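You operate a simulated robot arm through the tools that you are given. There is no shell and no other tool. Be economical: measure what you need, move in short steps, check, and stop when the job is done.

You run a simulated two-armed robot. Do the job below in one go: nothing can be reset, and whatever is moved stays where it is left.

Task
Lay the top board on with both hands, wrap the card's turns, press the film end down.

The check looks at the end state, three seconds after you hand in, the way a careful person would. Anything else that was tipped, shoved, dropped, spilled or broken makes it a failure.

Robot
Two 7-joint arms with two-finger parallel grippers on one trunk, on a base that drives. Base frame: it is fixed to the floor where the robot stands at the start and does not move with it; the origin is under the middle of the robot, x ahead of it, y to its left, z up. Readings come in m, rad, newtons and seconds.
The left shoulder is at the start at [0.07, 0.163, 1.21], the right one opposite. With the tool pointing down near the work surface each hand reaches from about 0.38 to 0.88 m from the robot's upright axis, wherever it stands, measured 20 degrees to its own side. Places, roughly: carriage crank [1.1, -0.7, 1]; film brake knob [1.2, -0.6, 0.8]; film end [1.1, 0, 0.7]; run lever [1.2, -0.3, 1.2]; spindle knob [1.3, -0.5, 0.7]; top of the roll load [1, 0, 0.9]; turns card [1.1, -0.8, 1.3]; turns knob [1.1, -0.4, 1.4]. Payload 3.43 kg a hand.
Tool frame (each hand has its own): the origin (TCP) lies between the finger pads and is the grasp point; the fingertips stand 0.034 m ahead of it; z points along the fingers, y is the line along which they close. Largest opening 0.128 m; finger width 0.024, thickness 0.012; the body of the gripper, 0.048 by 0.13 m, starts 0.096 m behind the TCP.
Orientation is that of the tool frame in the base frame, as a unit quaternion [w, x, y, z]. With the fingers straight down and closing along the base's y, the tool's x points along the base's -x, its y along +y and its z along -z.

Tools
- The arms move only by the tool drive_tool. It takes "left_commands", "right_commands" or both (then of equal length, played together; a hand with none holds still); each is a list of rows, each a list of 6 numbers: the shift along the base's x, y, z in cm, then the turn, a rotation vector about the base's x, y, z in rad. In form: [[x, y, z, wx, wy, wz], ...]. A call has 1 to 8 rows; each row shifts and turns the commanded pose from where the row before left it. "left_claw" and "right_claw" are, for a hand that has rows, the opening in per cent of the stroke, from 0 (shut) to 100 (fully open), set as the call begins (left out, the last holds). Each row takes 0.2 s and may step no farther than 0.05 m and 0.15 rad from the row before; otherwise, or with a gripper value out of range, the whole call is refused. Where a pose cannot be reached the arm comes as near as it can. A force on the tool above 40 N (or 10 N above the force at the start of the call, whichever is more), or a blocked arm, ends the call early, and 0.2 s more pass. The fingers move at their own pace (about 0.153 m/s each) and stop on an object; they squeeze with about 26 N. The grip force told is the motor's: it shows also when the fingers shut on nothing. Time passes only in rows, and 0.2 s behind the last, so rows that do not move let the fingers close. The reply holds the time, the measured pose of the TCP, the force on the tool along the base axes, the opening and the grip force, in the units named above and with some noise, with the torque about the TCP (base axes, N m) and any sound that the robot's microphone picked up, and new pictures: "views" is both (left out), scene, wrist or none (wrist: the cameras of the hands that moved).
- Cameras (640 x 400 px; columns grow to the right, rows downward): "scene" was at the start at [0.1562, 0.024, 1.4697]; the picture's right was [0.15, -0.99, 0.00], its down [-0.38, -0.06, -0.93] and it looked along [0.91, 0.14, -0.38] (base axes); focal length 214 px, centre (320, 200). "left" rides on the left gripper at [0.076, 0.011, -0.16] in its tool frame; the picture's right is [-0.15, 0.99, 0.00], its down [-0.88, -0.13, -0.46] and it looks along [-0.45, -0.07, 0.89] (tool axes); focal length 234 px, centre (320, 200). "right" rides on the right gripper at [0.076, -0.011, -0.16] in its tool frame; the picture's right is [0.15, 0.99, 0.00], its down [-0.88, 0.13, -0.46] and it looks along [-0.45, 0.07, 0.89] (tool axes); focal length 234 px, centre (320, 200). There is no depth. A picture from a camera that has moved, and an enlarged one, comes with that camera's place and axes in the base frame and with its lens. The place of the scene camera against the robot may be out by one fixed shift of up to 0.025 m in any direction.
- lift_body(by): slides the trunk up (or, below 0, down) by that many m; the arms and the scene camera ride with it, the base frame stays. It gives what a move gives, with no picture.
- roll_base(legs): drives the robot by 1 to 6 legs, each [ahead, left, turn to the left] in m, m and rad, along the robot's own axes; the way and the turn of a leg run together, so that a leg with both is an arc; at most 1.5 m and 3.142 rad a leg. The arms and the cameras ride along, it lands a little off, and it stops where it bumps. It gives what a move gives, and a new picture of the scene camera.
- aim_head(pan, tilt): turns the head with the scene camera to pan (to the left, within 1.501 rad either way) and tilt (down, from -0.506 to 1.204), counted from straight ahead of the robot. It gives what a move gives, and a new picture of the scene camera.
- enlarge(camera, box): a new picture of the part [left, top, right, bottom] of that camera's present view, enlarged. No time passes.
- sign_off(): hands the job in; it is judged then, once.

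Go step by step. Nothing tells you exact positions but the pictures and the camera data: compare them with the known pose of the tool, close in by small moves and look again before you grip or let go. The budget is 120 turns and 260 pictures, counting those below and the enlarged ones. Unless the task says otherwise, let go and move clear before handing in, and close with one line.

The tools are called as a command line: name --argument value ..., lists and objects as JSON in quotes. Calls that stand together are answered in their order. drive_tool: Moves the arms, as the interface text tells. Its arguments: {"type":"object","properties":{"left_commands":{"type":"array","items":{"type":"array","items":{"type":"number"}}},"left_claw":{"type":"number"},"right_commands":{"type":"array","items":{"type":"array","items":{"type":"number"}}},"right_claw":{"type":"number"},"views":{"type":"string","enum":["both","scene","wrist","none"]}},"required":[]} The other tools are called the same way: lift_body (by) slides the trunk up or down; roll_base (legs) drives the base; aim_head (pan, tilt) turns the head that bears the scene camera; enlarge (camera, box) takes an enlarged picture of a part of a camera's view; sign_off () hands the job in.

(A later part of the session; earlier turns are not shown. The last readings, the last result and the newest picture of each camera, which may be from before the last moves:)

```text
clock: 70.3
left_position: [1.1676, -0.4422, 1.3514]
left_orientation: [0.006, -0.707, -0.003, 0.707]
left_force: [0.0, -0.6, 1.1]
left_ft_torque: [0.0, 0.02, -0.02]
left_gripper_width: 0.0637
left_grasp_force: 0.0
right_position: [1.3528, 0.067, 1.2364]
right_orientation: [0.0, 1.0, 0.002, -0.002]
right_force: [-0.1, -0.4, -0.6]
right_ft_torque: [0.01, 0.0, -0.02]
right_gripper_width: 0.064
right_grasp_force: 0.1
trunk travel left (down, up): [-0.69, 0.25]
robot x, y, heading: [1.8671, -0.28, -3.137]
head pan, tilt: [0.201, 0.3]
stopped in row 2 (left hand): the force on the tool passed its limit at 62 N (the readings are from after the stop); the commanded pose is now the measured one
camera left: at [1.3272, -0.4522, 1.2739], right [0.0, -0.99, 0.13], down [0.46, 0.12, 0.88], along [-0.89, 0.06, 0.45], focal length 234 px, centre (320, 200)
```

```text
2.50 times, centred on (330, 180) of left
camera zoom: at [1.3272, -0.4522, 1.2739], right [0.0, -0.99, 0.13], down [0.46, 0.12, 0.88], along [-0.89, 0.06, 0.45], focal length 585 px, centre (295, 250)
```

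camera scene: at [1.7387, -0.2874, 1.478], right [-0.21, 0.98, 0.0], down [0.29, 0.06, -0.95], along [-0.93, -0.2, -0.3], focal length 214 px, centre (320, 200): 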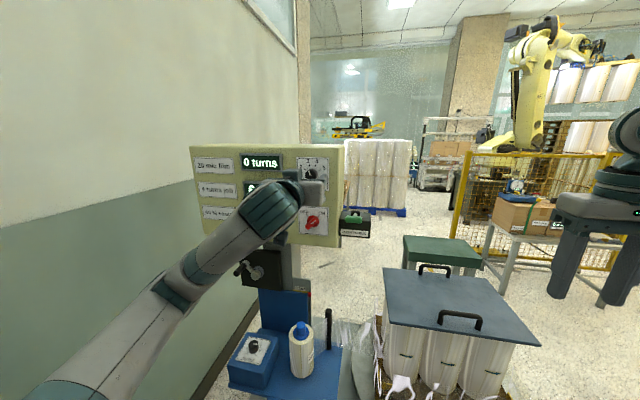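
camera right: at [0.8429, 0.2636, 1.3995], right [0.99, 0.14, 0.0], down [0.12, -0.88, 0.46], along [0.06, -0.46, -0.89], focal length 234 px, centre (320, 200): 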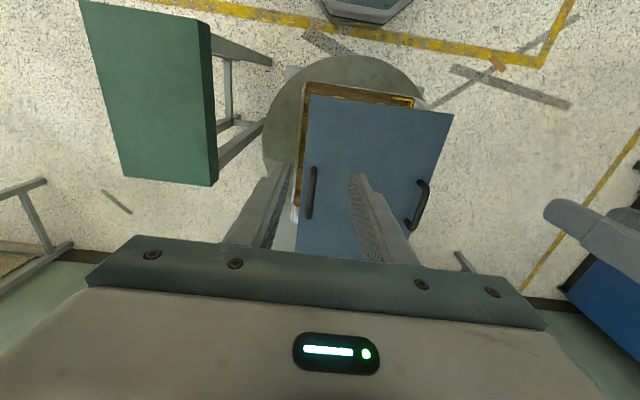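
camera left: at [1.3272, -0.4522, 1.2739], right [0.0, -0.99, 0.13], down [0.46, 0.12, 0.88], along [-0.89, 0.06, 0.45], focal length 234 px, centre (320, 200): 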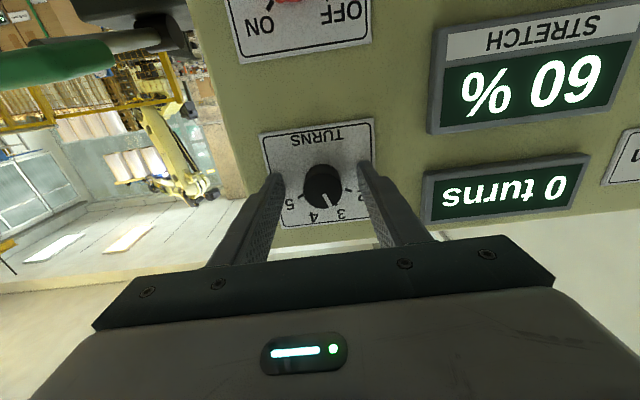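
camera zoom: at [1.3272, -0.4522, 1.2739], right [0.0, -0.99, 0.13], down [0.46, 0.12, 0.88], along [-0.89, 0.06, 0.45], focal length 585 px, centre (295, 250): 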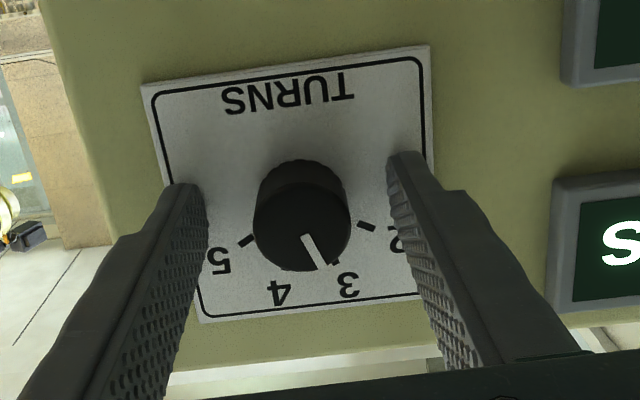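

Fingertips touch the panel plate, so the depth is right; knob is between the pads. Back off 3 mm, close.

drive_tool --left_commands '[[0.2, 0, 0, 0, 0, 0], [0, 0, 0, 0, 0, 0], [0, 0, 0, 0, 0, 0], [0, 0, 0, 0, 0, 0]]' --left_claw 0 --views "wrist"

```text
clock: 71.3
left_position: [1.1659, -0.4439, 1.351]
left_orientation: [0.006, -0.707, -0.004, 0.707]
left_force: [-10.4, -6.7, 13.0]
left_ft_torque: [0.0, -0.29, 0.37]
left_gripper_width: 0.0314
left_grasp_force: 45.0
right_position: [1.3505, 0.065, 1.2359]
right_orientation: [-0.001, 1.0, 0.001, -0.002]
right_force: [0.3, -0.7, -0.4]
right_ft_torque: [-0.01, -0.02, 0.0]
right_gripper_width: 0.0639
right_grasp_force: 0.0
trunk travel left (down, up): [-0.69, 0.25]
robot x, y, heading: [1.8684, -0.2783, -3.131]
head pan, tilt: [0.201, 0.3]
camera left: at [1.3265, -0.4535, 1.2734], right [0.0, -0.99, 0.13], down [0.46, 0.12, 0.88], along [-0.89, 0.06, 0.45], focal length 234 px, centre (320, 200)
```

left: 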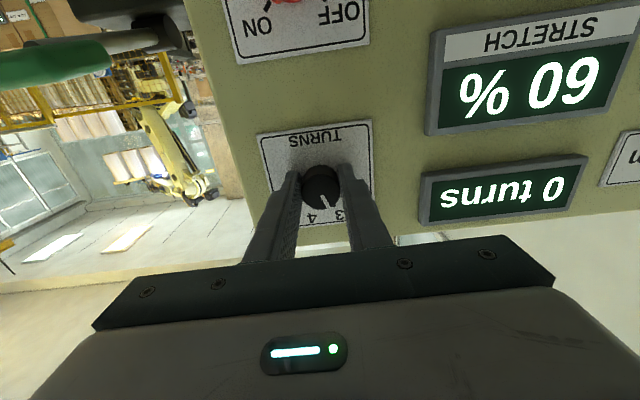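

Knob gripped (31 mm). Rotate clockwise as seen from here (−x rotation) by one notch, ~0.64 rad.

drive_tool --left_commands '[[0, 0, 0, -0.13, 0, 0], [0, 0, 0, -0.13, 0, 0], [0, 0, 0, -0.13, 0, 0], [0, 0, 0, -0.13, 0, 0], [0, 0, 0, -0.12, 0, 0], [0, 0, 0, 0, 0, 0]]' --left_claw 0 --views "wrist"

enlarge --camera "left" --box '[220, 100, 440, 260]'

```text
clock: 72.6
left_position: [1.167, -0.446, 1.3511]
left_orientation: [-0.22, -0.672, 0.216, 0.673]
left_force: [-4.4, -5.8, 2.0]
left_ft_torque: [0.03, 0.01, -0.36]
left_gripper_width: 0.0317
left_grasp_force: 44.8
right_position: [1.3508, 0.0656, 1.2353]
right_orientation: [-0.001, 1.0, 0.002, -0.001]
right_force: [0.4, 0.3, 0.4]
right_ft_torque: [0.0, 0.03, 0.01]
right_gripper_width: 0.064
right_grasp_force: 0.0
trunk travel left (down, up): [-0.69, 0.25]
robot x, y, heading: [1.8689, -0.2778, -3.137]
head pan, tilt: [0.201, 0.3]
stopped in row 6 (left hand): the force on the tool passed its limit at 40 N (the readings are from after the stop); the commanded pose is now the measured one
camera left: at [1.3267, -0.4983, 1.2947], right [0.01, -0.71, 0.7], down [0.45, 0.62, 0.63], along [-0.89, 0.31, 0.33], focal length 234 px, centre (320, 200)
```

left: 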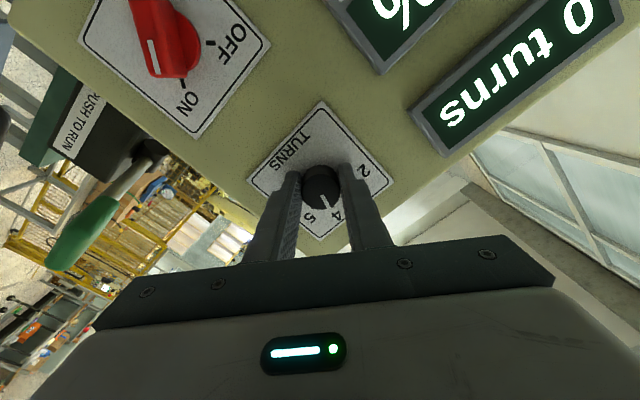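

```text
2.50 times, centred on (330, 180) of left
camera zoom: at [1.3267, -0.4983, 1.2947], right [0.01, -0.71, 0.7], down [0.45, 0.62, 0.63], along [-0.89, 0.31, 0.33], focal length 585 px, centre (295, 250)
```

zoom: 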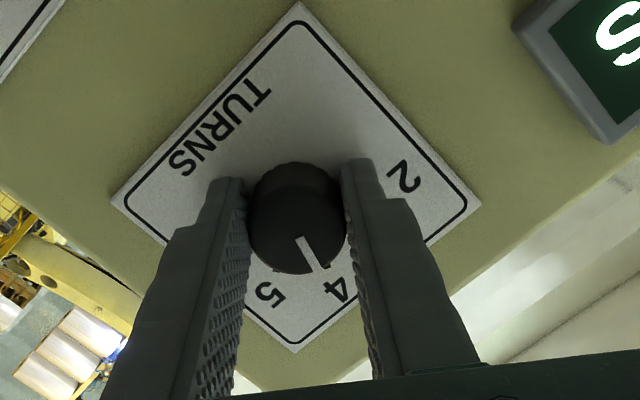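

Pointer now looks at 4. Open, back off and check from the scene camera.

drive_tool --left_commands '[[0, 0, 0, 0, 0, 0], [0, 0, 0, 0, 0, 0], [3, 0, 0, 0, 0, 0], [4, 0, 0, 0.12, 0, 0], [4, -1, 0, 0.13, 0, 0], [2, -2, 0, 0.13, 0, 0], [0, -4, 0, 0.13, 0, 0], [0, -4, 0, 0.13, 0, 0]]' --left_claw 60 --views "none"

enlarge --camera "scene" --box '[190, 130, 390, 255]'

enlarge --camera "left" --box '[120, 0, 440, 200]'

```text
clock: 74.4
left_position: [1.2898, -0.5533, 1.3567]
left_orientation: [0.003, -0.706, -0.008, 0.708]
left_force: [-0.1, -0.7, 0.6]
left_ft_torque: [0.02, -0.02, -0.02]
left_gripper_width: 0.077
left_grasp_force: 0.1
left hand out of reach, approached as far as the arm can: row 6, 7
right_position: [1.3527, 0.0647, 1.2372]
right_orientation: [-0.001, 1.0, 0.002, -0.002]
right_force: [0.3, 1.1, 0.5]
right_ft_torque: [0.05, 0.01, 0.02]
right_gripper_width: 0.0642
right_grasp_force: 0.0
trunk travel left (down, up): [-0.69, 0.25]
robot x, y, heading: [1.8636, -0.2782, -3.131]
head pan, tilt: [0.201, 0.3]
```

```text
3.20 times, centred on (290, 192) of scene
camera zoom: at [1.7404, -0.29, 1.4781], right [-0.21, 0.98, 0.0], down [0.29, 0.06, -0.96], along [-0.93, -0.2, -0.3], focal length 686 px, centre (416, 224)
```

zoom: 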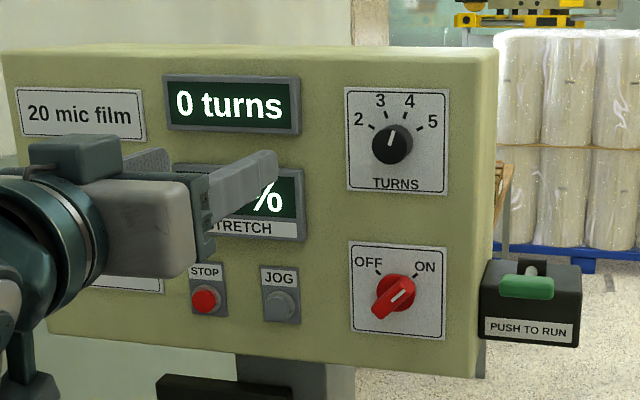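

```text
2.00 times, centred on (280, 100) of left
camera zoom: at [1.4489, -0.5629, 1.2791], right [0.0, -0.99, 0.13], down [0.46, 0.12, 0.88], along [-0.89, 0.06, 0.45], focal length 468 px, centre (400, 400)
```

zoom: 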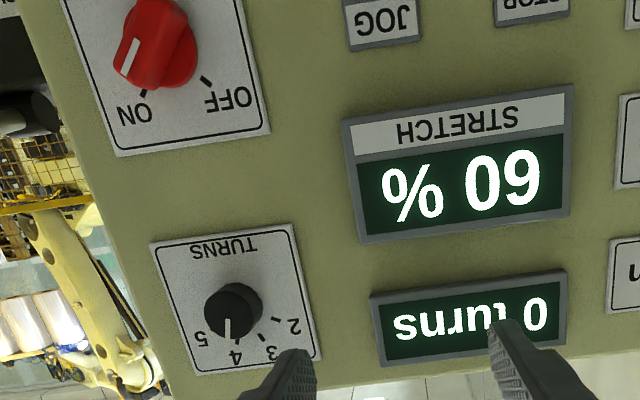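

Knob is on 4, displays 0 turns, 60 %. Next the green run lever; look closely at its geometry.

enlarge --camera "scene" --box '[330, 195, 380, 245]'

enlarge --camera "left" --box '[60, 0, 220, 110]'

enlarge --camera "right" --box '[0, 0, 640, 400]'

```text
8.00 times, centred on (355, 220) of scene
camera zoom: at [1.7404, -0.29, 1.4781], right [-0.21, 0.98, 0.0], down [0.29, 0.06, -0.96], along [-0.93, -0.2, -0.3], focal length 1716 px, centre (40, 40)
```

zoom: 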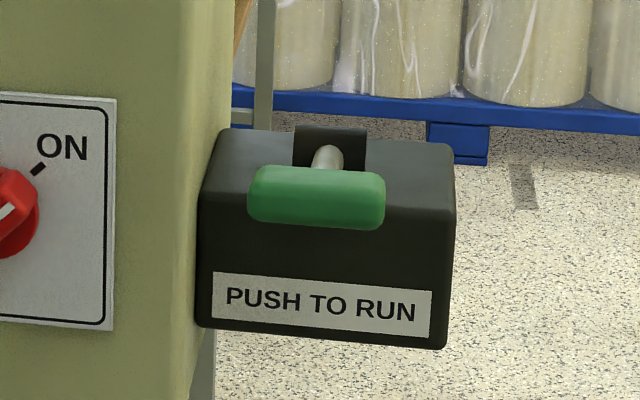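

```text
3.64 times, centred on (140, 55) of left
camera zoom: at [1.4489, -0.5629, 1.2791], right [0.0, -0.99, 0.13], down [0.46, 0.12, 0.88], along [-0.89, 0.06, 0.45], focal length 852 px, centre (974, 727)
```

zoom: 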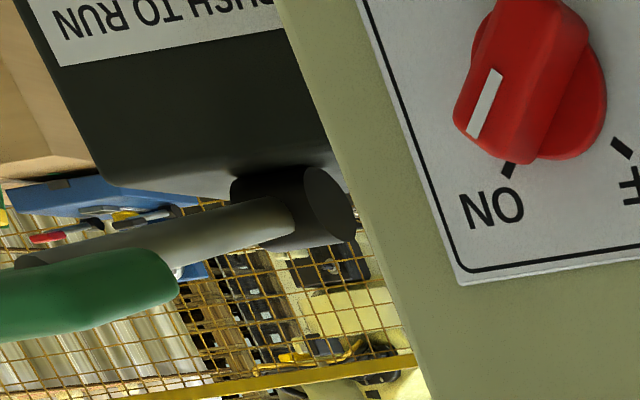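

```text
1.00 times, centred on (320, 200) of right (not enlarged: the box is as wide or as high as the picture)
camera zoom: at [1.4272, 0.0759, 1.3958], right [0.15, -0.99, 0.0], down [-0.88, -0.14, 0.46], along [-0.45, -0.07, -0.89], focal length 234 px, centre (320, 200)
```

zoom: 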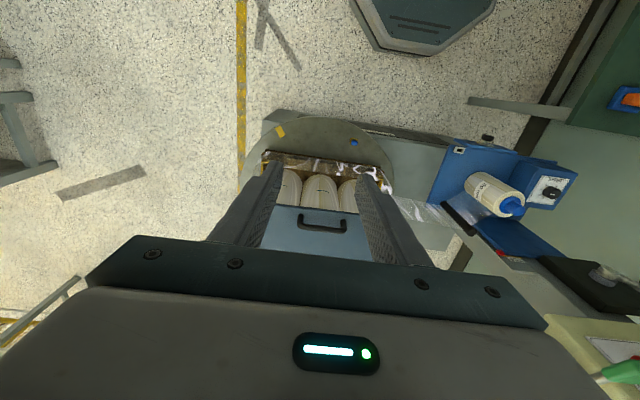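

The lever pivots about y on the box, its handle (≈1.18, −0.31, 1.25) leaning toward me; "push" is −x. I'll clear the left hand, shut the right hand and bring it in front of the handle.

drive_tool --left_commands '[[1, -3, 0, 0, 0, 0], [1, -3, 0, 0, 0, 0], [1, -3, 0, 0, 0, 0], [1, -3, 0, 0, 0, 0], [1, -3, 0, 0, 0, 0], [0, 0, 0, 0, 0, 0], [0, 0, 0, 0, 0, 0], [0, 0, 0, 0, 0, 0]]' --right_commands '[[-1.3, -4.7, 0.3, 0, 0, 0], [-1.3, -4.7, 0.3, 0, 0, 0], [-1.3, -4.7, 0.3, 0, 0, 0], [-1.3, -4.7, 0.3, 0, 0, 0], [-1.3, -4.7, 0.3, 0, 0, 0], [-1.3, -4.7, 0.3, 0, 0, 0], [-1.3, -4.7, 0.3, 0, 0, 0], [-1.3, -4.7, 0.3, 0, 0, 0]]' --left_claw 60 --right_claw 0

enlarge --camera "scene" --box '[270, 140, 430, 260]'

```text
clock: 76.2
left_position: [1.3369, -0.7072, 1.3596]
left_orientation: [0.004, -0.707, -0.006, 0.708]
left_force: [0.0, 0.2, 0.1]
left_ft_torque: [-0.02, 0.0, -0.06]
left_gripper_width: 0.0769
left_grasp_force: 0.1
left hand out of reach, approached as far as the arm can: row 1
right_position: [1.2472, -0.3146, 1.2597]
right_orientation: [-0.002, 1.0, 0.003, -0.001]
right_force: [-0.1, -0.8, -0.1]
right_ft_torque: [0.07, 0.01, 0.0]
right_gripper_width: 0.0001
right_grasp_force: 25.5
trunk travel left (down, up): [-0.69, 0.25]
robot x, y, heading: [1.8671, -0.2763, -3.133]
head pan, tilt: [0.201, 0.3]
camera scene: at [1.7397, -0.2915, 1.478], right [-0.21, 0.98, 0.0], down [0.29, 0.06, -0.96], along [-0.93, -0.2, -0.3], focal length 214 px, centre (320, 200)
camera right: at [1.3225, -0.3033, 1.4193], right [0.15, -0.99, 0.0], down [-0.88, -0.14, 0.46], along [-0.45, -0.07, -0.89], focal length 234 px, centre (320, 200)
camera left: at [1.4966, -0.7166, 1.281], right [0.0, -0.99, 0.13], down [0.46, 0.12, 0.88], along [-0.89, 0.06, 0.45], focal length 234 px, centre (320, 200)
```

scene: 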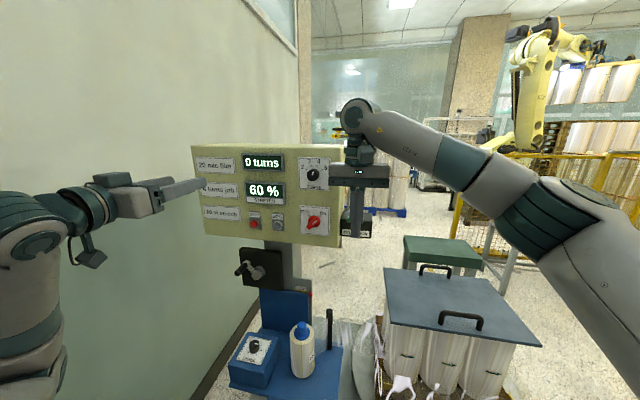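
right: 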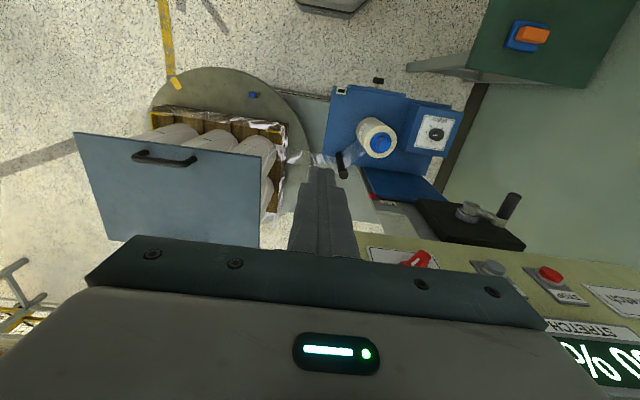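
left: 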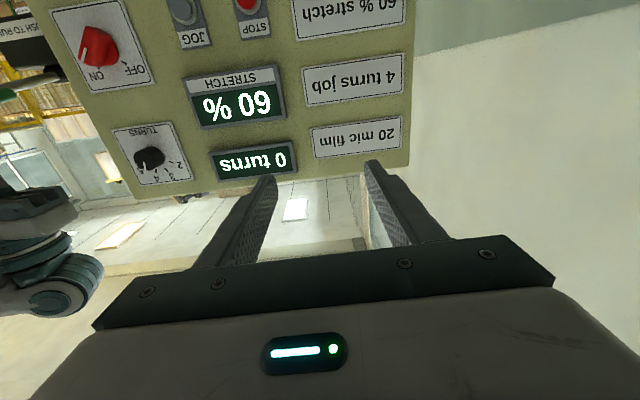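

```text
3.33 times, centred on (350, 200) of scene
camera zoom: at [1.7397, -0.2915, 1.478], right [-0.21, 0.98, 0.0], down [0.29, 0.06, -0.96], along [-0.93, -0.2, -0.3], focal length 715 px, centre (220, 200)
```

zoom: 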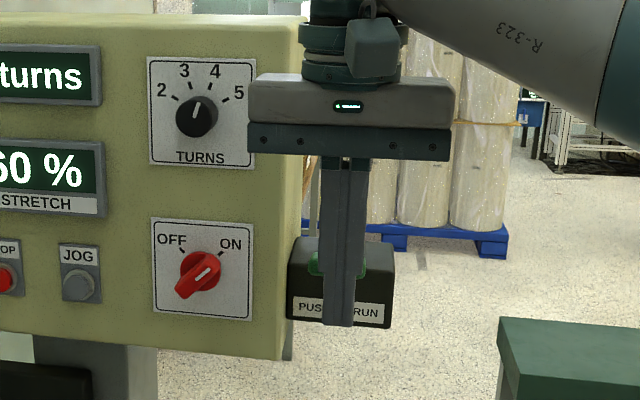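

Fingers are in front of the handle. Gently push −x in small steps to see how the lever moves.

drive_tool --right_commands '[[-1.5, 0.6, 0, 0, 0, 0], [-1.5, 0.6, 0, 0, 0, 0], [-1, 0, 0, 0, 0, 0], [-1, 0, 0, 0, 0, 0], [-1, 0, 0, 0, 0, 0], [-1, 0, 0, 0, 0, 0]]' --right_claw 0 --views "none"

enlarge --camera "scene" --box '[270, 140, 430, 260]'

```text
clock: 76.9
left_position: [1.3403, -0.7041, 1.3616]
left_orientation: [0.004, -0.706, -0.006, 0.708]
left_force: [-0.3, -0.1, 0.6]
left_ft_torque: [0.01, 0.02, -0.02]
left_gripper_width: 0.0767
left_grasp_force: 0.1
right_position: [1.2251, -0.303, 1.2608]
right_orientation: [-0.002, 1.0, 0.01, 0.006]
right_force: [26.7, 3.1, 5.1]
right_ft_torque: [-0.25, -0.35, -0.1]
right_gripper_width: 0.0
right_grasp_force: 26.4
trunk travel left (down, up): [-0.69, 0.25]
robot x, y, heading: [1.8706, -0.2805, -3.136]
head pan, tilt: [0.201, 0.3]
stopped in row 3 (right hand): the force on the tool passed its limit at 42 N (the readings are from after the stop); the commanded pose is now the measured one
```

```text
3.33 times, centred on (350, 200) of scene
camera zoom: at [1.742, -0.2881, 1.4783], right [-0.21, 0.98, 0.0], down [0.29, 0.06, -0.96], along [-0.94, -0.2, -0.29], focal length 715 px, centre (220, 200)
```

zoom: 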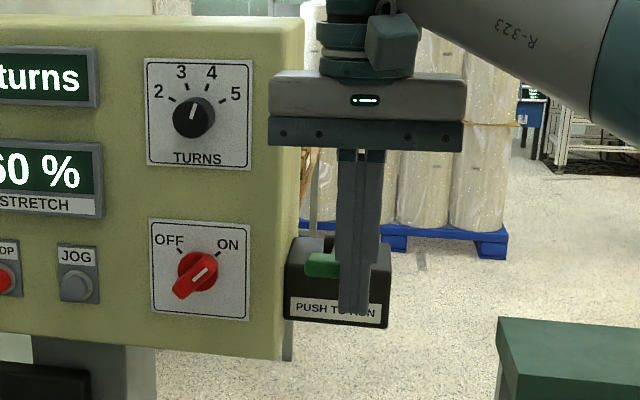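

Pushing −x is mostly into the rod and doesn't move it. I'll back off, go above the handle and test pushing down.

drive_tool --right_commands '[[2, 0, 0, 0, 0, 0], [0, 0, 3, 0, 0, 0], [0, 0, 3, 0, 0, 0], [-2.5, -0.6, 0, 0, 0, 0], [-2.3, 0, 0, 0, 0, 0]]' --right_claw 0 --views "wrist"

enlarge --camera "scene" --box '[270, 140, 430, 260]'

enlarge --camera "left" --box '[0, 0, 160, 120]'

```text
clock: 78.1
left_position: [1.3355, -0.7047, 1.359]
left_orientation: [0.003, -0.707, -0.006, 0.708]
left_force: [-0.1, 0.0, -0.7]
left_ft_torque: [0.04, 0.01, -0.03]
left_gripper_width: 0.0765
left_grasp_force: 0.0
right_position: [1.1937, -0.3084, 1.3212]
right_orientation: [-0.003, 1.0, 0.007, 0.005]
right_force: [-0.3, -0.4, 0.3]
right_ft_torque: [0.0, -0.01, -0.01]
right_gripper_width: 0.0002
right_grasp_force: 26.4
trunk travel left (down, up): [-0.69, 0.25]
robot x, y, heading: [1.8669, -0.2779, -3.137]
head pan, tilt: [0.201, 0.3]
camera right: at [1.2673, -0.2954, 1.4805], right [0.16, -0.99, 0.0], down [-0.88, -0.15, 0.45], along [-0.44, -0.07, -0.89], focal length 234 px, centre (320, 200)
```

right: 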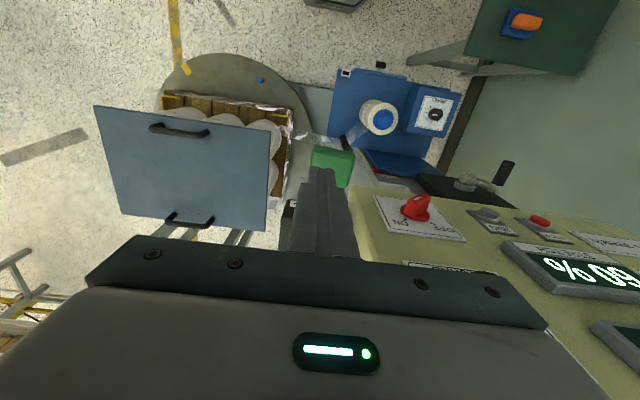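

```text
3.33 times, centred on (350, 200) of scene
camera zoom: at [1.7397, -0.2891, 1.478], right [-0.21, 0.98, 0.0], down [0.29, 0.06, -0.96], along [-0.93, -0.2, -0.3], focal length 715 px, centre (220, 200)
```

zoom: 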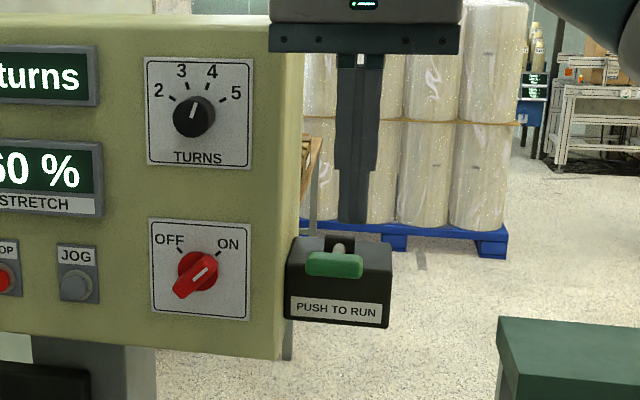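

```text
3.33 times, centred on (80, 60) of left
camera zoom: at [1.4964, -0.7142, 1.2817], right [0.0, -0.99, 0.13], down [0.46, 0.12, 0.88], along [-0.89, 0.06, 0.45], focal length 781 px, centre (1120, 667)
```

zoom: 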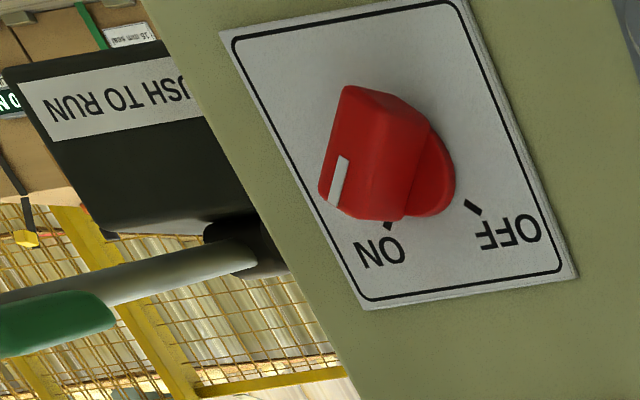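

Handle is directly below the fingertips. Press down in small steps.

drive_tool --right_commands '[[0.3, -0.9, -1.5, 0, 0, 0], [0, 0, -1.0, 0, 0, 0], [0, 0, -0.8, 0, 0, 0], [0, 0, -0.8, 0, 0, 0], [0, 0, -0.8, 0, 0, 0], [0, 0, -0.8, 0, 0, 0]]' --right_claw 0 --views "scene"

enlarge --camera "scene" --box '[230, 140, 430, 260]'

```text
clock: 79.5
left_position: [1.3373, -0.7039, 1.3597]
left_orientation: [0.003, -0.707, -0.005, 0.708]
left_force: [-0.1, 0.8, -0.3]
left_ft_torque: [0.01, -0.03, 0.0]
left_gripper_width: 0.0766
left_grasp_force: 0.0
right_position: [1.1945, -0.3154, 1.2635]
right_orientation: [-0.002, 1.0, 0.007, 0.005]
right_force: [0.3, 0.6, 0.5]
right_ft_torque: [0.01, 0.0, -0.02]
right_gripper_width: 0.0
right_grasp_force: 25.8
trunk travel left (down, up): [-0.69, 0.25]
robot x, y, heading: [1.8668, -0.2787, -3.134]
head pan, tilt: [0.201, 0.3]
camera scene: at [1.7396, -0.2879, 1.478], right [-0.21, 0.98, 0.0], down [0.29, 0.06, -0.96], along [-0.93, -0.2, -0.3], focal length 214 px, centre (320, 200)
```

scene: 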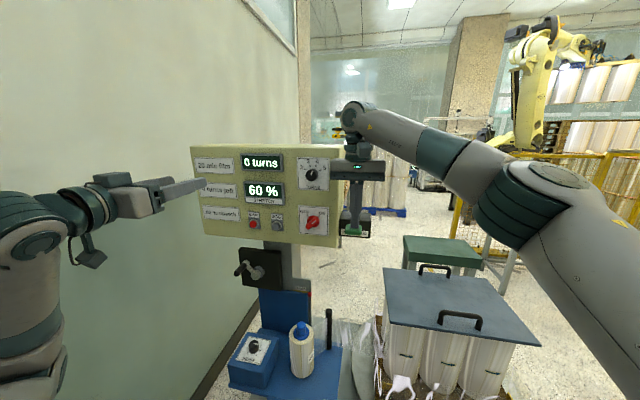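

```text
3.20 times, centred on (330, 200) of scene
camera zoom: at [1.7396, -0.2879, 1.478], right [-0.21, 0.98, 0.0], down [0.29, 0.06, -0.96], along [-0.93, -0.2, -0.3], focal length 686 px, centre (288, 200)
```

zoom: 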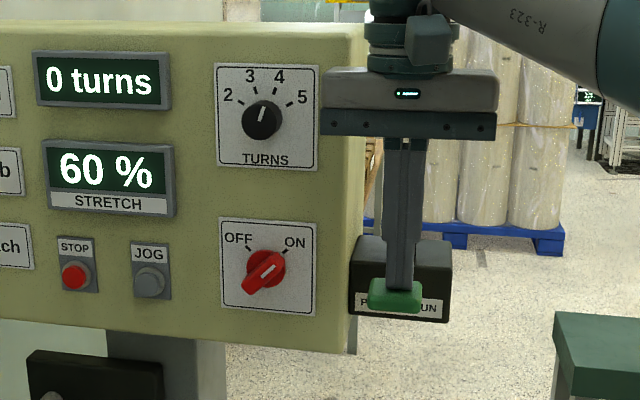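

The lever goes down. Continue pressing further.

drive_tool --right_commands '[[0, 0, -0.8, 0, 0, 0], [0, 0, -0.8, 0, 0, 0], [0, 0, -0.8, 0, 0, 0], [0, 0, -0.8, 0, 0, 0]]' --right_claw 0 --views "none"

enlarge --camera "scene" --box '[230, 140, 550, 340]'

```text
clock: 80.5
left_position: [1.3396, -0.7035, 1.3608]
left_orientation: [0.003, -0.706, -0.005, 0.708]
left_force: [0.4, -1.2, 0.4]
left_ft_torque: [0.02, 0.04, -0.02]
left_gripper_width: 0.0766
left_grasp_force: 0.0
right_position: [1.1972, -0.3166, 1.2335]
right_orientation: [-0.002, 1.0, 0.006, 0.002]
right_force: [-0.7, 0.1, 14.0]
right_ft_torque: [0.03, 0.19, 0.0]
right_gripper_width: 0.0
right_grasp_force: 25.6
trunk travel left (down, up): [-0.69, 0.25]
robot x, y, heading: [1.8648, -0.2823, -3.137]
head pan, tilt: [0.201, 0.3]
```

```text
2.00 times, centred on (390, 240) of scene
camera zoom: at [1.7421, -0.2878, 1.4786], right [-0.21, 0.98, 0.0], down [0.29, 0.06, -0.96], along [-0.94, -0.2, -0.29], focal length 429 px, centre (180, 120)
```

zoom: 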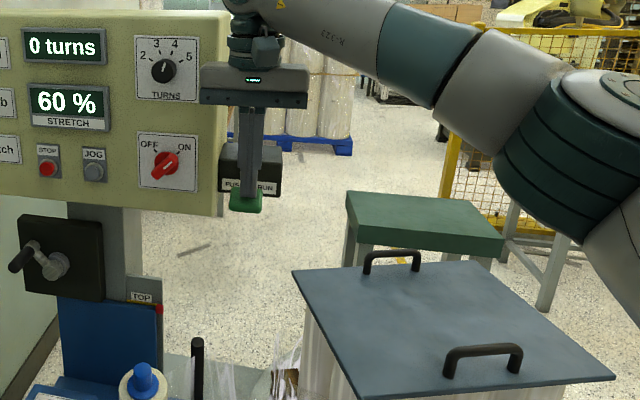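

14 N resistance now and the load may be starting to turn. Hold and watch.

drive_tool --right_commands '[[0, 0, 0, 0, 0, 0], [0, 0, 0, 0, 0, 0], [0, 0, 0, 0, 0, 0], [0, 0, 0, 0, 0, 0], [0, 0, 0, 0, 0, 0]]' --right_claw 0 --views "scene"

```text
clock: 81.7
left_position: [1.3399, -0.7043, 1.3608]
left_orientation: [0.002, -0.706, -0.006, 0.708]
left_force: [0.7, -0.3, -0.9]
left_ft_torque: [0.01, -0.03, -0.02]
left_gripper_width: 0.0769
left_grasp_force: 0.1
right_position: [1.1977, -0.316, 1.2317]
right_orientation: [-0.002, 1.0, 0.006, 0.003]
right_force: [-1.9, 0.7, 25.6]
right_ft_torque: [-0.01, 0.37, -0.01]
right_gripper_width: 0.0
right_grasp_force: 25.6
trunk travel left (down, up): [-0.69, 0.25]
robot x, y, heading: [1.871, -0.2788, -3.135]
head pan, tilt: [0.201, 0.3]
camera scene: at [1.7428, -0.2879, 1.4785], right [-0.21, 0.98, 0.0], down [0.29, 0.06, -0.96], along [-0.94, -0.2, -0.29], focal length 214 px, centre (320, 200)
```

scene: 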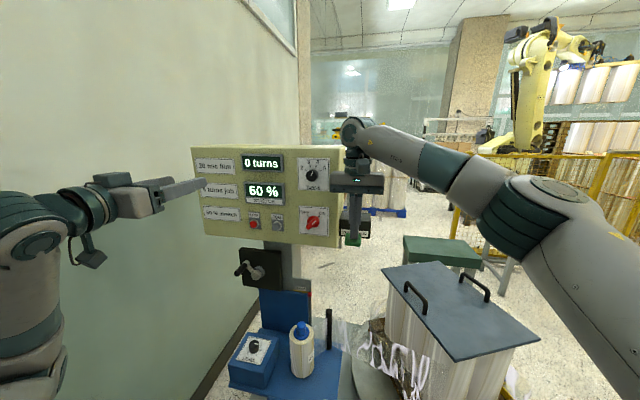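

The turntable is turning. Keep holding the lever and watch the counter.

drive_tool --right_commands '[[0, 0, 0.1, 0, 0, 0], [0, 0, 0, 0, 0, 0], [0, 0, 0, 0, 0, 0], [0, 0, 0, 0, 0, 0], [0, 0, 0, 0, 0, 0], [0, 0, 0, 0, 0, 0], [0, 0, 0, 0, 0, 0], [0, 0, 0, 0, 0, 0]]' --right_claw 0 --views "scene"

enlarge --camera "scene" --box '[230, 140, 550, 400]'

```text
clock: 83.5
left_position: [1.3397, -0.7031, 1.36]
left_orientation: [0.003, -0.706, -0.005, 0.708]
left_force: [0.2, -0.3, 0.0]
left_ft_torque: [-0.01, -0.03, -0.01]
left_gripper_width: 0.0767
left_grasp_force: 0.1
right_position: [1.1974, -0.3164, 1.2323]
right_orientation: [-0.002, 1.0, 0.007, 0.003]
right_force: [2.2, 0.0, 19.3]
right_ft_torque: [-0.03, 0.16, 0.06]
right_gripper_width: 0.0001
right_grasp_force: 26.0
trunk travel left (down, up): [-0.69, 0.25]
robot x, y, heading: [1.8671, -0.2748, -3.14]
head pan, tilt: [0.201, 0.3]
camera scene: at [1.7426, -0.2881, 1.4783], right [-0.21, 0.98, 0.0], down [0.29, 0.06, -0.96], along [-0.94, -0.2, -0.29], focal length 214 px, centre (320, 200)
```

scene: 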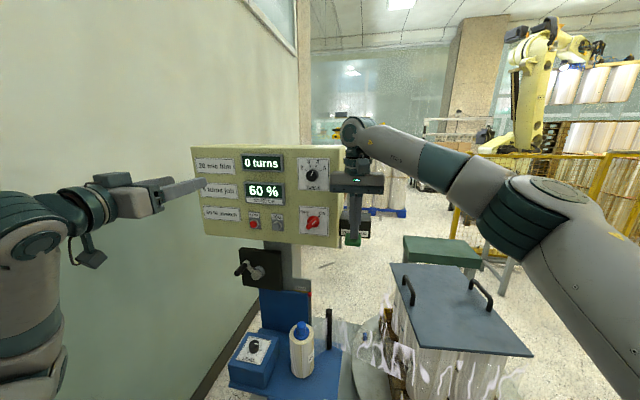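

```text
1.54 times, centred on (390, 270) of scene
camera zoom: at [1.7426, -0.2881, 1.4783], right [-0.21, 0.98, 0.0], down [0.29, 0.06, -0.96], along [-0.94, -0.2, -0.29], focal length 330 px, centre (212, 92)
```

zoom: 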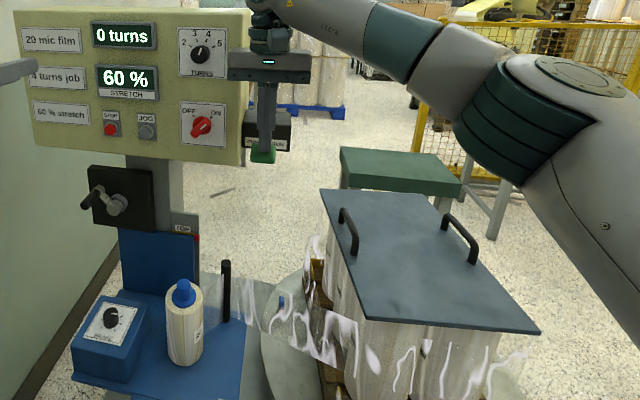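

It's turning CCW; the film pays out. Continue holding in batches.

drive_tool --right_commands '[[0, 0, 0, 0, 0, 0], [0, 0, 0, 0, 0, 0], [0, 0, 0, 0, 0, 0], [0, 0, 0, 0, 0, 0], [0, 0, 0, 0, 0, 0], [0, 0, 0, 0, 0, 0], [0, 0, 0, 0, 0, 0], [0, 0, 0, 0, 0, 0]]' --right_claw 0 --views "none"

drive_tool --right_commands '[[0, 0, 0, 0, 0, 0], [0, 0, 0, 0, 0, 0], [0, 0, 0, 0, 0, 0], [0, 0, 0, 0, 0, 0], [0, 0, 0, 0, 0, 0], [0, 0, 0, 0, 0, 0], [0, 0, 0, 0, 0, 0], [0, 0, 0, 0, 0, 0]]' --right_claw 0 --views "none"

enlarge --camera "scene" --box '[230, 140, 550, 400]'

```text
clock: 85.3
left_position: [1.3399, -0.704, 1.3613]
left_orientation: [0.002, -0.706, -0.006, 0.708]
left_force: [0.6, -0.3, 0.0]
left_ft_torque: [-0.02, 0.01, 0.01]
left_gripper_width: 0.0765
left_grasp_force: 0.0
right_position: [1.1978, -0.3165, 1.2328]
right_orientation: [-0.002, 1.0, 0.007, 0.005]
right_force: [4.1, -0.3, 13.7]
right_ft_torque: [-0.05, 0.03, 0.01]
right_gripper_width: 0.0
right_grasp_force: 26.1
trunk travel left (down, up): [-0.69, 0.25]
robot x, y, heading: [1.8699, -0.2792, -3.129]
head pan, tilt: [0.201, 0.3]
```

```text
clock: 87.1
left_position: [1.3393, -0.7043, 1.3601]
left_orientation: [0.002, -0.706, -0.006, 0.708]
left_force: [0.1, 0.0, 0.1]
left_ft_torque: [0.0, -0.04, -0.03]
left_gripper_width: 0.0766
left_grasp_force: 0.0
right_position: [1.1978, -0.3171, 1.2326]
right_orientation: [-0.002, 1.0, 0.008, 0.004]
right_force: [5.8, -0.5, 11.6]
right_ft_torque: [-0.02, -0.06, 0.0]
right_gripper_width: 0.0
right_grasp_force: 26.1
trunk travel left (down, up): [-0.69, 0.25]
robot x, y, heading: [1.8688, -0.2777, -3.137]
head pan, tilt: [0.201, 0.3]
```

```text
1.54 times, centred on (390, 270) of scene
camera zoom: at [1.7427, -0.2881, 1.4783], right [-0.21, 0.98, 0.0], down [0.29, 0.06, -0.96], along [-0.94, -0.2, -0.29], focal length 330 px, centre (212, 92)
```

zoom: 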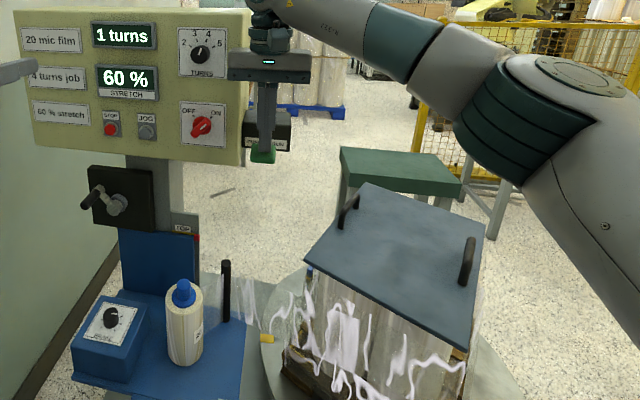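

1 turn done after about 6 s. Continue holding.

drive_tool --right_commands '[[0, 0, 0, 0, 0, 0], [0, 0, 0, 0, 0, 0], [0, 0, 0, 0, 0, 0], [0, 0, 0, 0, 0, 0], [0, 0, 0, 0, 0, 0], [0, 0, 0, 0, 0, 0], [0, 0, 0, 0, 0, 0], [0, 0, 0, 0, 0, 0]]' --right_claw 0 --views "none"

drive_tool --right_commands '[[0, 0, 0, 0, 0, 0], [0, 0, 0, 0, 0, 0], [0, 0, 0, 0, 0, 0], [0, 0, 0, 0, 0, 0], [0, 0, 0, 0, 0, 0], [0, 0, 0, 0, 0, 0], [0, 0, 0, 0, 0, 0], [0, 0, 0, 0, 0, 0]]' --right_claw 0 --views "none"

drive_tool --right_commands '[[0, 0, 0, 0, 0, 0], [0, 0, 0, 0, 0, 0], [0, 0, 0, 0, 0, 0], [0, 0, 0, 0, 0, 0], [0, 0, 0, 0, 0, 0], [0, 0, 0, 0, 0, 0], [0, 0, 0, 0, 0, 0], [0, 0, 0, 0, 0, 0]]' --right_claw 0 --views "none"

enlarge --camera "scene" --box '[230, 140, 550, 400]'

```text
clock: 88.9
left_position: [1.3397, -0.7039, 1.3603]
left_orientation: [0.003, -0.706, -0.005, 0.708]
left_force: [0.4, -0.1, -0.2]
left_ft_torque: [0.0, 0.02, 0.02]
left_gripper_width: 0.0768
left_grasp_force: 0.1
right_position: [1.1972, -0.3153, 1.2328]
right_orientation: [-0.003, 1.0, 0.007, 0.003]
right_force: [7.5, -0.4, 10.6]
right_ft_torque: [-0.01, -0.11, 0.01]
right_gripper_width: 0.0001
right_grasp_force: 26.3
trunk travel left (down, up): [-0.69, 0.25]
robot x, y, heading: [1.8682, -0.2808, -3.14]
head pan, tilt: [0.201, 0.3]
```

```text
clock: 90.7
left_position: [1.3397, -0.7052, 1.3606]
left_orientation: [0.003, -0.706, -0.005, 0.708]
left_force: [-1.2, -0.9, -0.4]
left_ft_torque: [-0.03, 0.0, 0.02]
left_gripper_width: 0.0769
left_grasp_force: 0.1
right_position: [1.1991, -0.316, 1.2333]
right_orientation: [-0.002, 1.0, 0.007, 0.003]
right_force: [7.5, 0.6, 9.8]
right_ft_torque: [-0.02, -0.12, 0.02]
right_gripper_width: 0.0
right_grasp_force: 26.2
trunk travel left (down, up): [-0.69, 0.25]
robot x, y, heading: [1.867, -0.2784, -3.133]
head pan, tilt: [0.201, 0.3]
```

```text
clock: 92.5
left_position: [1.3405, -0.7037, 1.3599]
left_orientation: [0.003, -0.706, -0.005, 0.708]
left_force: [-0.4, -0.4, 0.7]
left_ft_torque: [0.01, 0.0, -0.01]
left_gripper_width: 0.0766
left_grasp_force: 0.0
right_position: [1.1975, -0.3162, 1.232]
right_orientation: [-0.001, 1.0, 0.007, 0.004]
right_force: [7.3, -0.4, 11.5]
right_ft_torque: [-0.02, -0.1, 0.0]
right_gripper_width: 0.0
right_grasp_force: 26.2
trunk travel left (down, up): [-0.69, 0.25]
robot x, y, heading: [1.8668, -0.2785, -3.135]
head pan, tilt: [0.201, 0.3]
```

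```text
1.54 times, centred on (390, 270) of scene
camera zoom: at [1.7426, -0.2881, 1.4783], right [-0.21, 0.98, 0.0], down [0.29, 0.06, -0.96], along [-0.94, -0.2, -0.29], focal length 330 px, centre (212, 92)
```

zoom: 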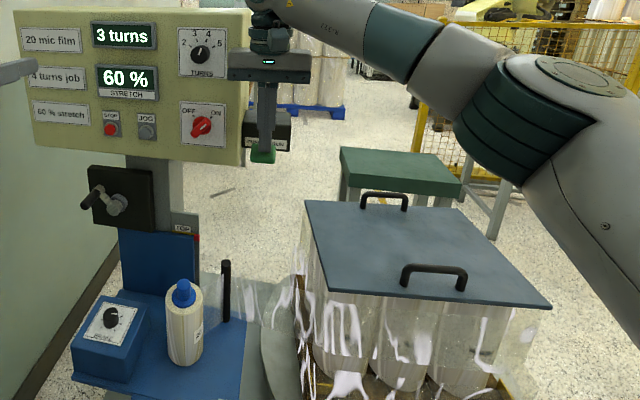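

3 turns already. Hold a bit more, viewing each step.

drive_tool --right_commands '[[0, 0, 0, 0, 0, 0], [0, 0, 0, 0, 0, 0], [0, 0, 0, 0, 0, 0], [0, 0, 0, 0, 0, 0], [0, 0, 0, 0, 0, 0], [0, 0, 0, 0, 0, 0], [0, 0, 0, 0, 0, 0], [0, 0, 0, 0, 0, 0]]' --right_claw 0 --views "none"

enlarge --camera "scene" --box '[230, 140, 550, 400]'

```text
clock: 94.3
left_position: [1.3405, -0.704, 1.3615]
left_orientation: [0.002, -0.706, -0.006, 0.708]
left_force: [0.5, -0.4, 0.1]
left_ft_torque: [-0.01, 0.01, -0.03]
left_gripper_width: 0.0767
left_grasp_force: 0.0
right_position: [1.1982, -0.316, 1.2336]
right_orientation: [-0.001, 1.0, 0.007, 0.004]
right_force: [5.1, -1.0, 12.6]
right_ft_torque: [0.0, -0.05, 0.0]
right_gripper_width: 0.0001
right_grasp_force: 25.8
trunk travel left (down, up): [-0.69, 0.25]
robot x, y, heading: [1.8667, -0.2761, -3.136]
head pan, tilt: [0.201, 0.3]
```

```text
1.54 times, centred on (390, 270) of scene
camera zoom: at [1.7426, -0.2881, 1.4784], right [-0.21, 0.98, 0.0], down [0.29, 0.06, -0.96], along [-0.94, -0.2, -0.29], focal length 330 px, centre (212, 92)
```

zoom: 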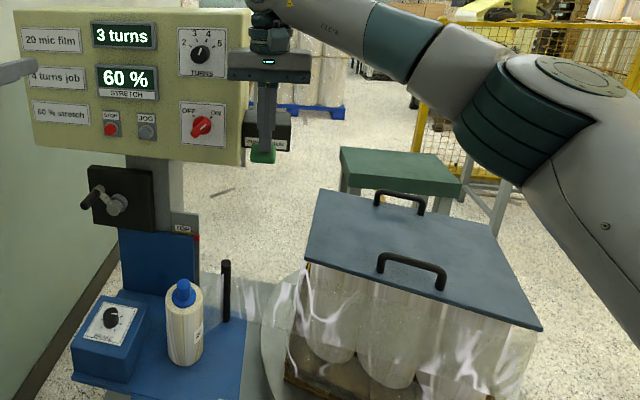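

drive_tool --right_commands '[[0, 0, 0, 0, 0, 0], [0, 0, 0, 0, 0, 0], [0, 0, 0, 0, 0, 0], [0, 0, 0, 0, 0, 0], [0, 0, 0, 0, 0, 0], [0, 0, 0, 0, 0, 0]]' --right_claw 0 --views "none"

enlarge --camera "scene" --box '[230, 140, 550, 400]'

```text
clock: 95.7
left_position: [1.34, -0.7032, 1.3613]
left_orientation: [0.003, -0.706, -0.004, 0.708]
left_force: [-0.7, 0.4, 0.2]
left_ft_torque: [0.0, 0.02, 0.0]
left_gripper_width: 0.0766
left_grasp_force: 0.1
right_position: [1.1982, -0.3161, 1.232]
right_orientation: [-0.001, 1.0, 0.007, 0.004]
right_force: [5.5, -0.8, 13.1]
right_ft_torque: [-0.06, -0.02, -0.03]
right_gripper_width: 0.0003
right_grasp_force: 26.0
trunk travel left (down, up): [-0.69, 0.25]
robot x, y, heading: [1.8625, -0.2767, -3.141]
head pan, tilt: [0.201, 0.3]
```

```text
1.54 times, centred on (390, 270) of scene
camera zoom: at [1.7426, -0.2881, 1.4783], right [-0.21, 0.98, 0.0], down [0.29, 0.06, -0.96], along [-0.94, -0.2, -0.29], focal length 330 px, centre (212, 92)
```

zoom: 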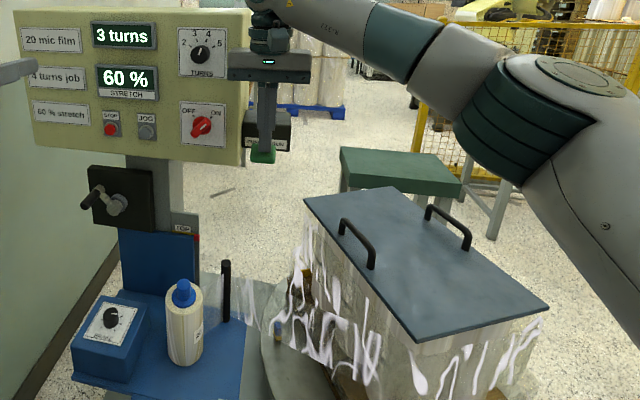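

drive_tool --right_commands '[[0, 0, 0, 0, 0, 0], [0, 0, 0, 0, 0, 0], [0, 0, 0, 0, 0, 0], [0, 0, 0, 0, 0, 0], [0, 0, 0, 0, 0, 0], [0, 0, 0, 0, 0, 0]]' --right_claw 0 --views "none"

enlarge --camera "scene" --box '[230, 140, 550, 400]'

```text
clock: 97.1
left_position: [1.3397, -0.7039, 1.3603]
left_orientation: [0.002, -0.706, -0.006, 0.708]
left_force: [-0.2, 0.3, 0.3]
left_ft_torque: [0.0, -0.01, -0.01]
left_gripper_width: 0.077
left_grasp_force: 0.0
right_position: [1.1983, -0.317, 1.2325]
right_orientation: [-0.002, 1.0, 0.007, 0.003]
right_force: [5.3, 0.3, 14.0]
right_ft_torque: [-0.01, -0.01, 0.04]
right_gripper_width: 0.0
right_grasp_force: 26.2
trunk travel left (down, up): [-0.69, 0.25]
robot x, y, heading: [1.871, -0.2783, -3.133]
head pan, tilt: [0.201, 0.3]
```

```text
1.54 times, centred on (390, 270) of scene
camera zoom: at [1.7426, -0.2881, 1.4783], right [-0.21, 0.98, 0.0], down [0.29, 0.06, -0.96], along [-0.94, -0.2, -0.29], focal length 330 px, centre (212, 92)
```

zoom: 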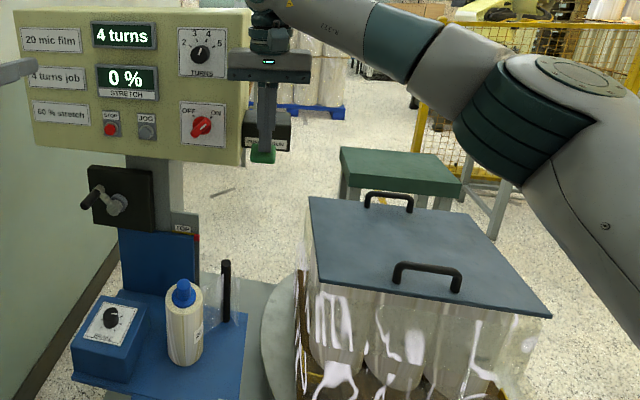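

4 turns reached, the machine stopped and cut the film. Release the lever (raise the right hand) and look for the loose film end.

drive_tool --right_commands '[[0, 0, 4, 0, 0, 0], [0, 0, 4, 0, 0, 0], [2, 0, 4, 0, 0, 0], [3, 3, 0, 0, 0, 0], [2, 4, 0, 0, 0, 0], [1, 4, 0, 0, 0, 0], [1, 4, 0, 0, 0, 0], [1, 4, 0, 0, 0, 0]]' --right_claw 0 --views "none"

aim_head --pan -0.25 --tilt 0.8

enlarge --camera "scene" --box '[180, 60, 460, 300]'

```text
clock: 98.9
left_position: [1.3366, -0.7011, 1.361]
left_orientation: [0.002, -0.706, -0.004, 0.708]
left_force: [0.2, 0.9, -0.1]
left_ft_torque: [0.01, -0.02, 0.04]
left_gripper_width: 0.077
left_grasp_force: 0.1
right_position: [1.2981, -0.1219, 1.3497]
right_orientation: [-0.001, 1.0, 0.007, 0.005]
right_force: [0.6, 0.7, -0.5]
right_ft_torque: [-0.01, 0.05, -0.02]
right_gripper_width: 0.0
right_grasp_force: 26.3
trunk travel left (down, up): [-0.69, 0.25]
robot x, y, heading: [1.8663, -0.2753, -3.135]
head pan, tilt: [0.201, 0.3]
```

```text
clock: 99.8
left_position: [1.3365, -0.7037, 1.3587]
left_orientation: [0.003, -0.707, -0.005, 0.708]
left_force: [-0.9, 0.3, -0.4]
left_ft_torque: [-0.02, 0.02, 0.01]
left_gripper_width: 0.0767
left_grasp_force: 0.0
right_position: [1.2957, -0.124, 1.35]
right_orientation: [-0.002, 1.0, 0.007, 0.004]
right_force: [-0.2, 0.2, 0.1]
right_ft_torque: [0.03, 0.01, 0.0]
right_gripper_width: 0.0
right_grasp_force: 25.9
trunk travel left (down, up): [-0.69, 0.25]
robot x, y, heading: [1.8687, -0.2759, -3.13]
head pan, tilt: [-0.25, 0.799]
camera scene: at [1.7528, -0.2493, 1.4337], right [0.24, 0.97, 0.0], down [0.7, -0.17, -0.7], along [-0.68, 0.17, -0.72], focal length 214 px, centre (320, 200)
```

scene: 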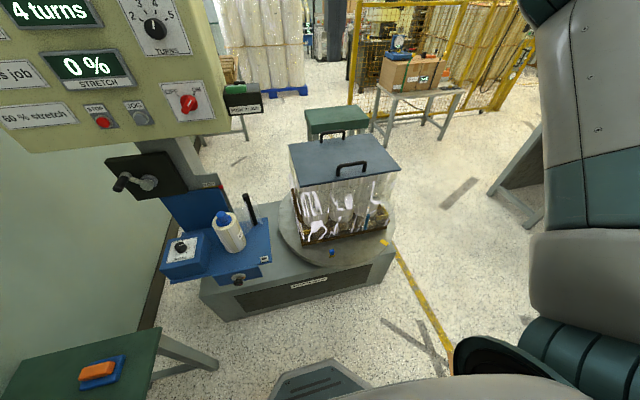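

```text
1.67 times, centred on (320, 180) of scene
camera zoom: at [1.7528, -0.2493, 1.4337], right [0.24, 0.97, 0.0], down [0.7, -0.17, -0.7], along [-0.68, 0.17, -0.72], focal length 358 px, centre (320, 233)
```

zoom: 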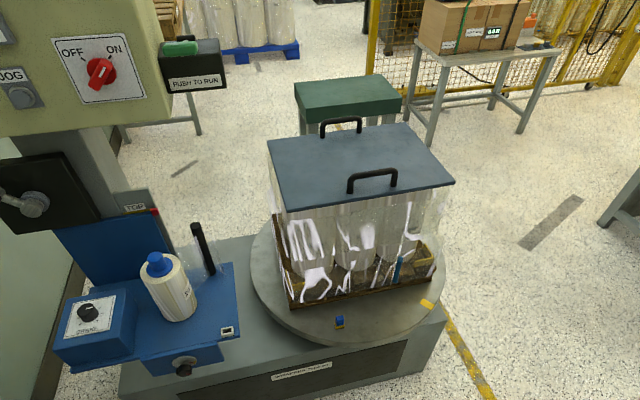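

The load is back at its home orientation. Zoom in on the load's front to find the film end.

enlarge --camera "scene" --box '[280, 170, 400, 260]'

enlarge --camera "right" --box '[140, 0, 480, 240]'

```text
4.44 times, centred on (340, 215) of scene
camera zoom: at [1.7528, -0.2493, 1.4337], right [0.24, 0.97, 0.0], down [0.7, -0.17, -0.7], along [-0.68, 0.17, -0.72], focal length 953 px, centre (231, 133)
```

zoom: 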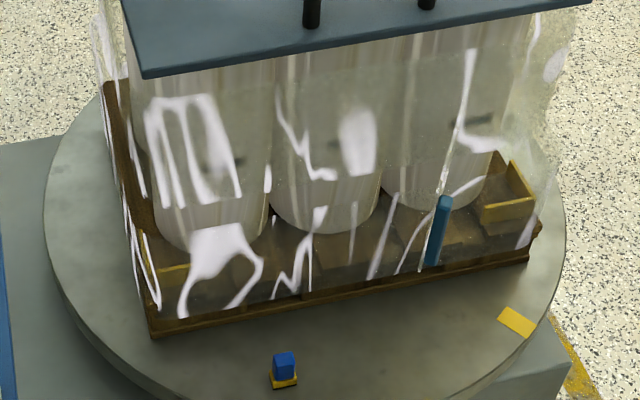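

```text
1.67 times, centred on (310, 120) of right
camera zoom: at [1.3689, -0.1126, 1.5099], right [0.16, -0.99, 0.0], down [-0.88, -0.14, 0.45], along [-0.44, -0.07, -0.89], focal length 390 px, centre (337, 333)
```

zoom: 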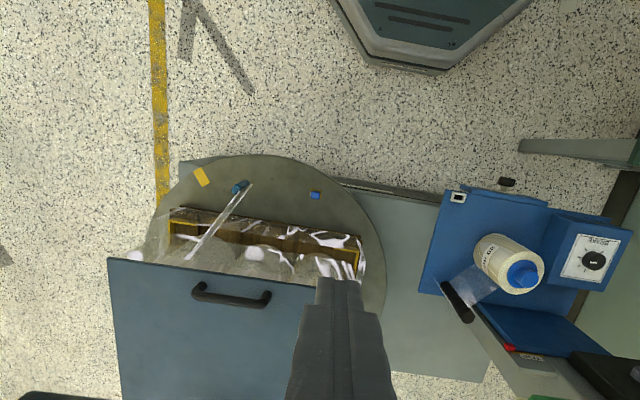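

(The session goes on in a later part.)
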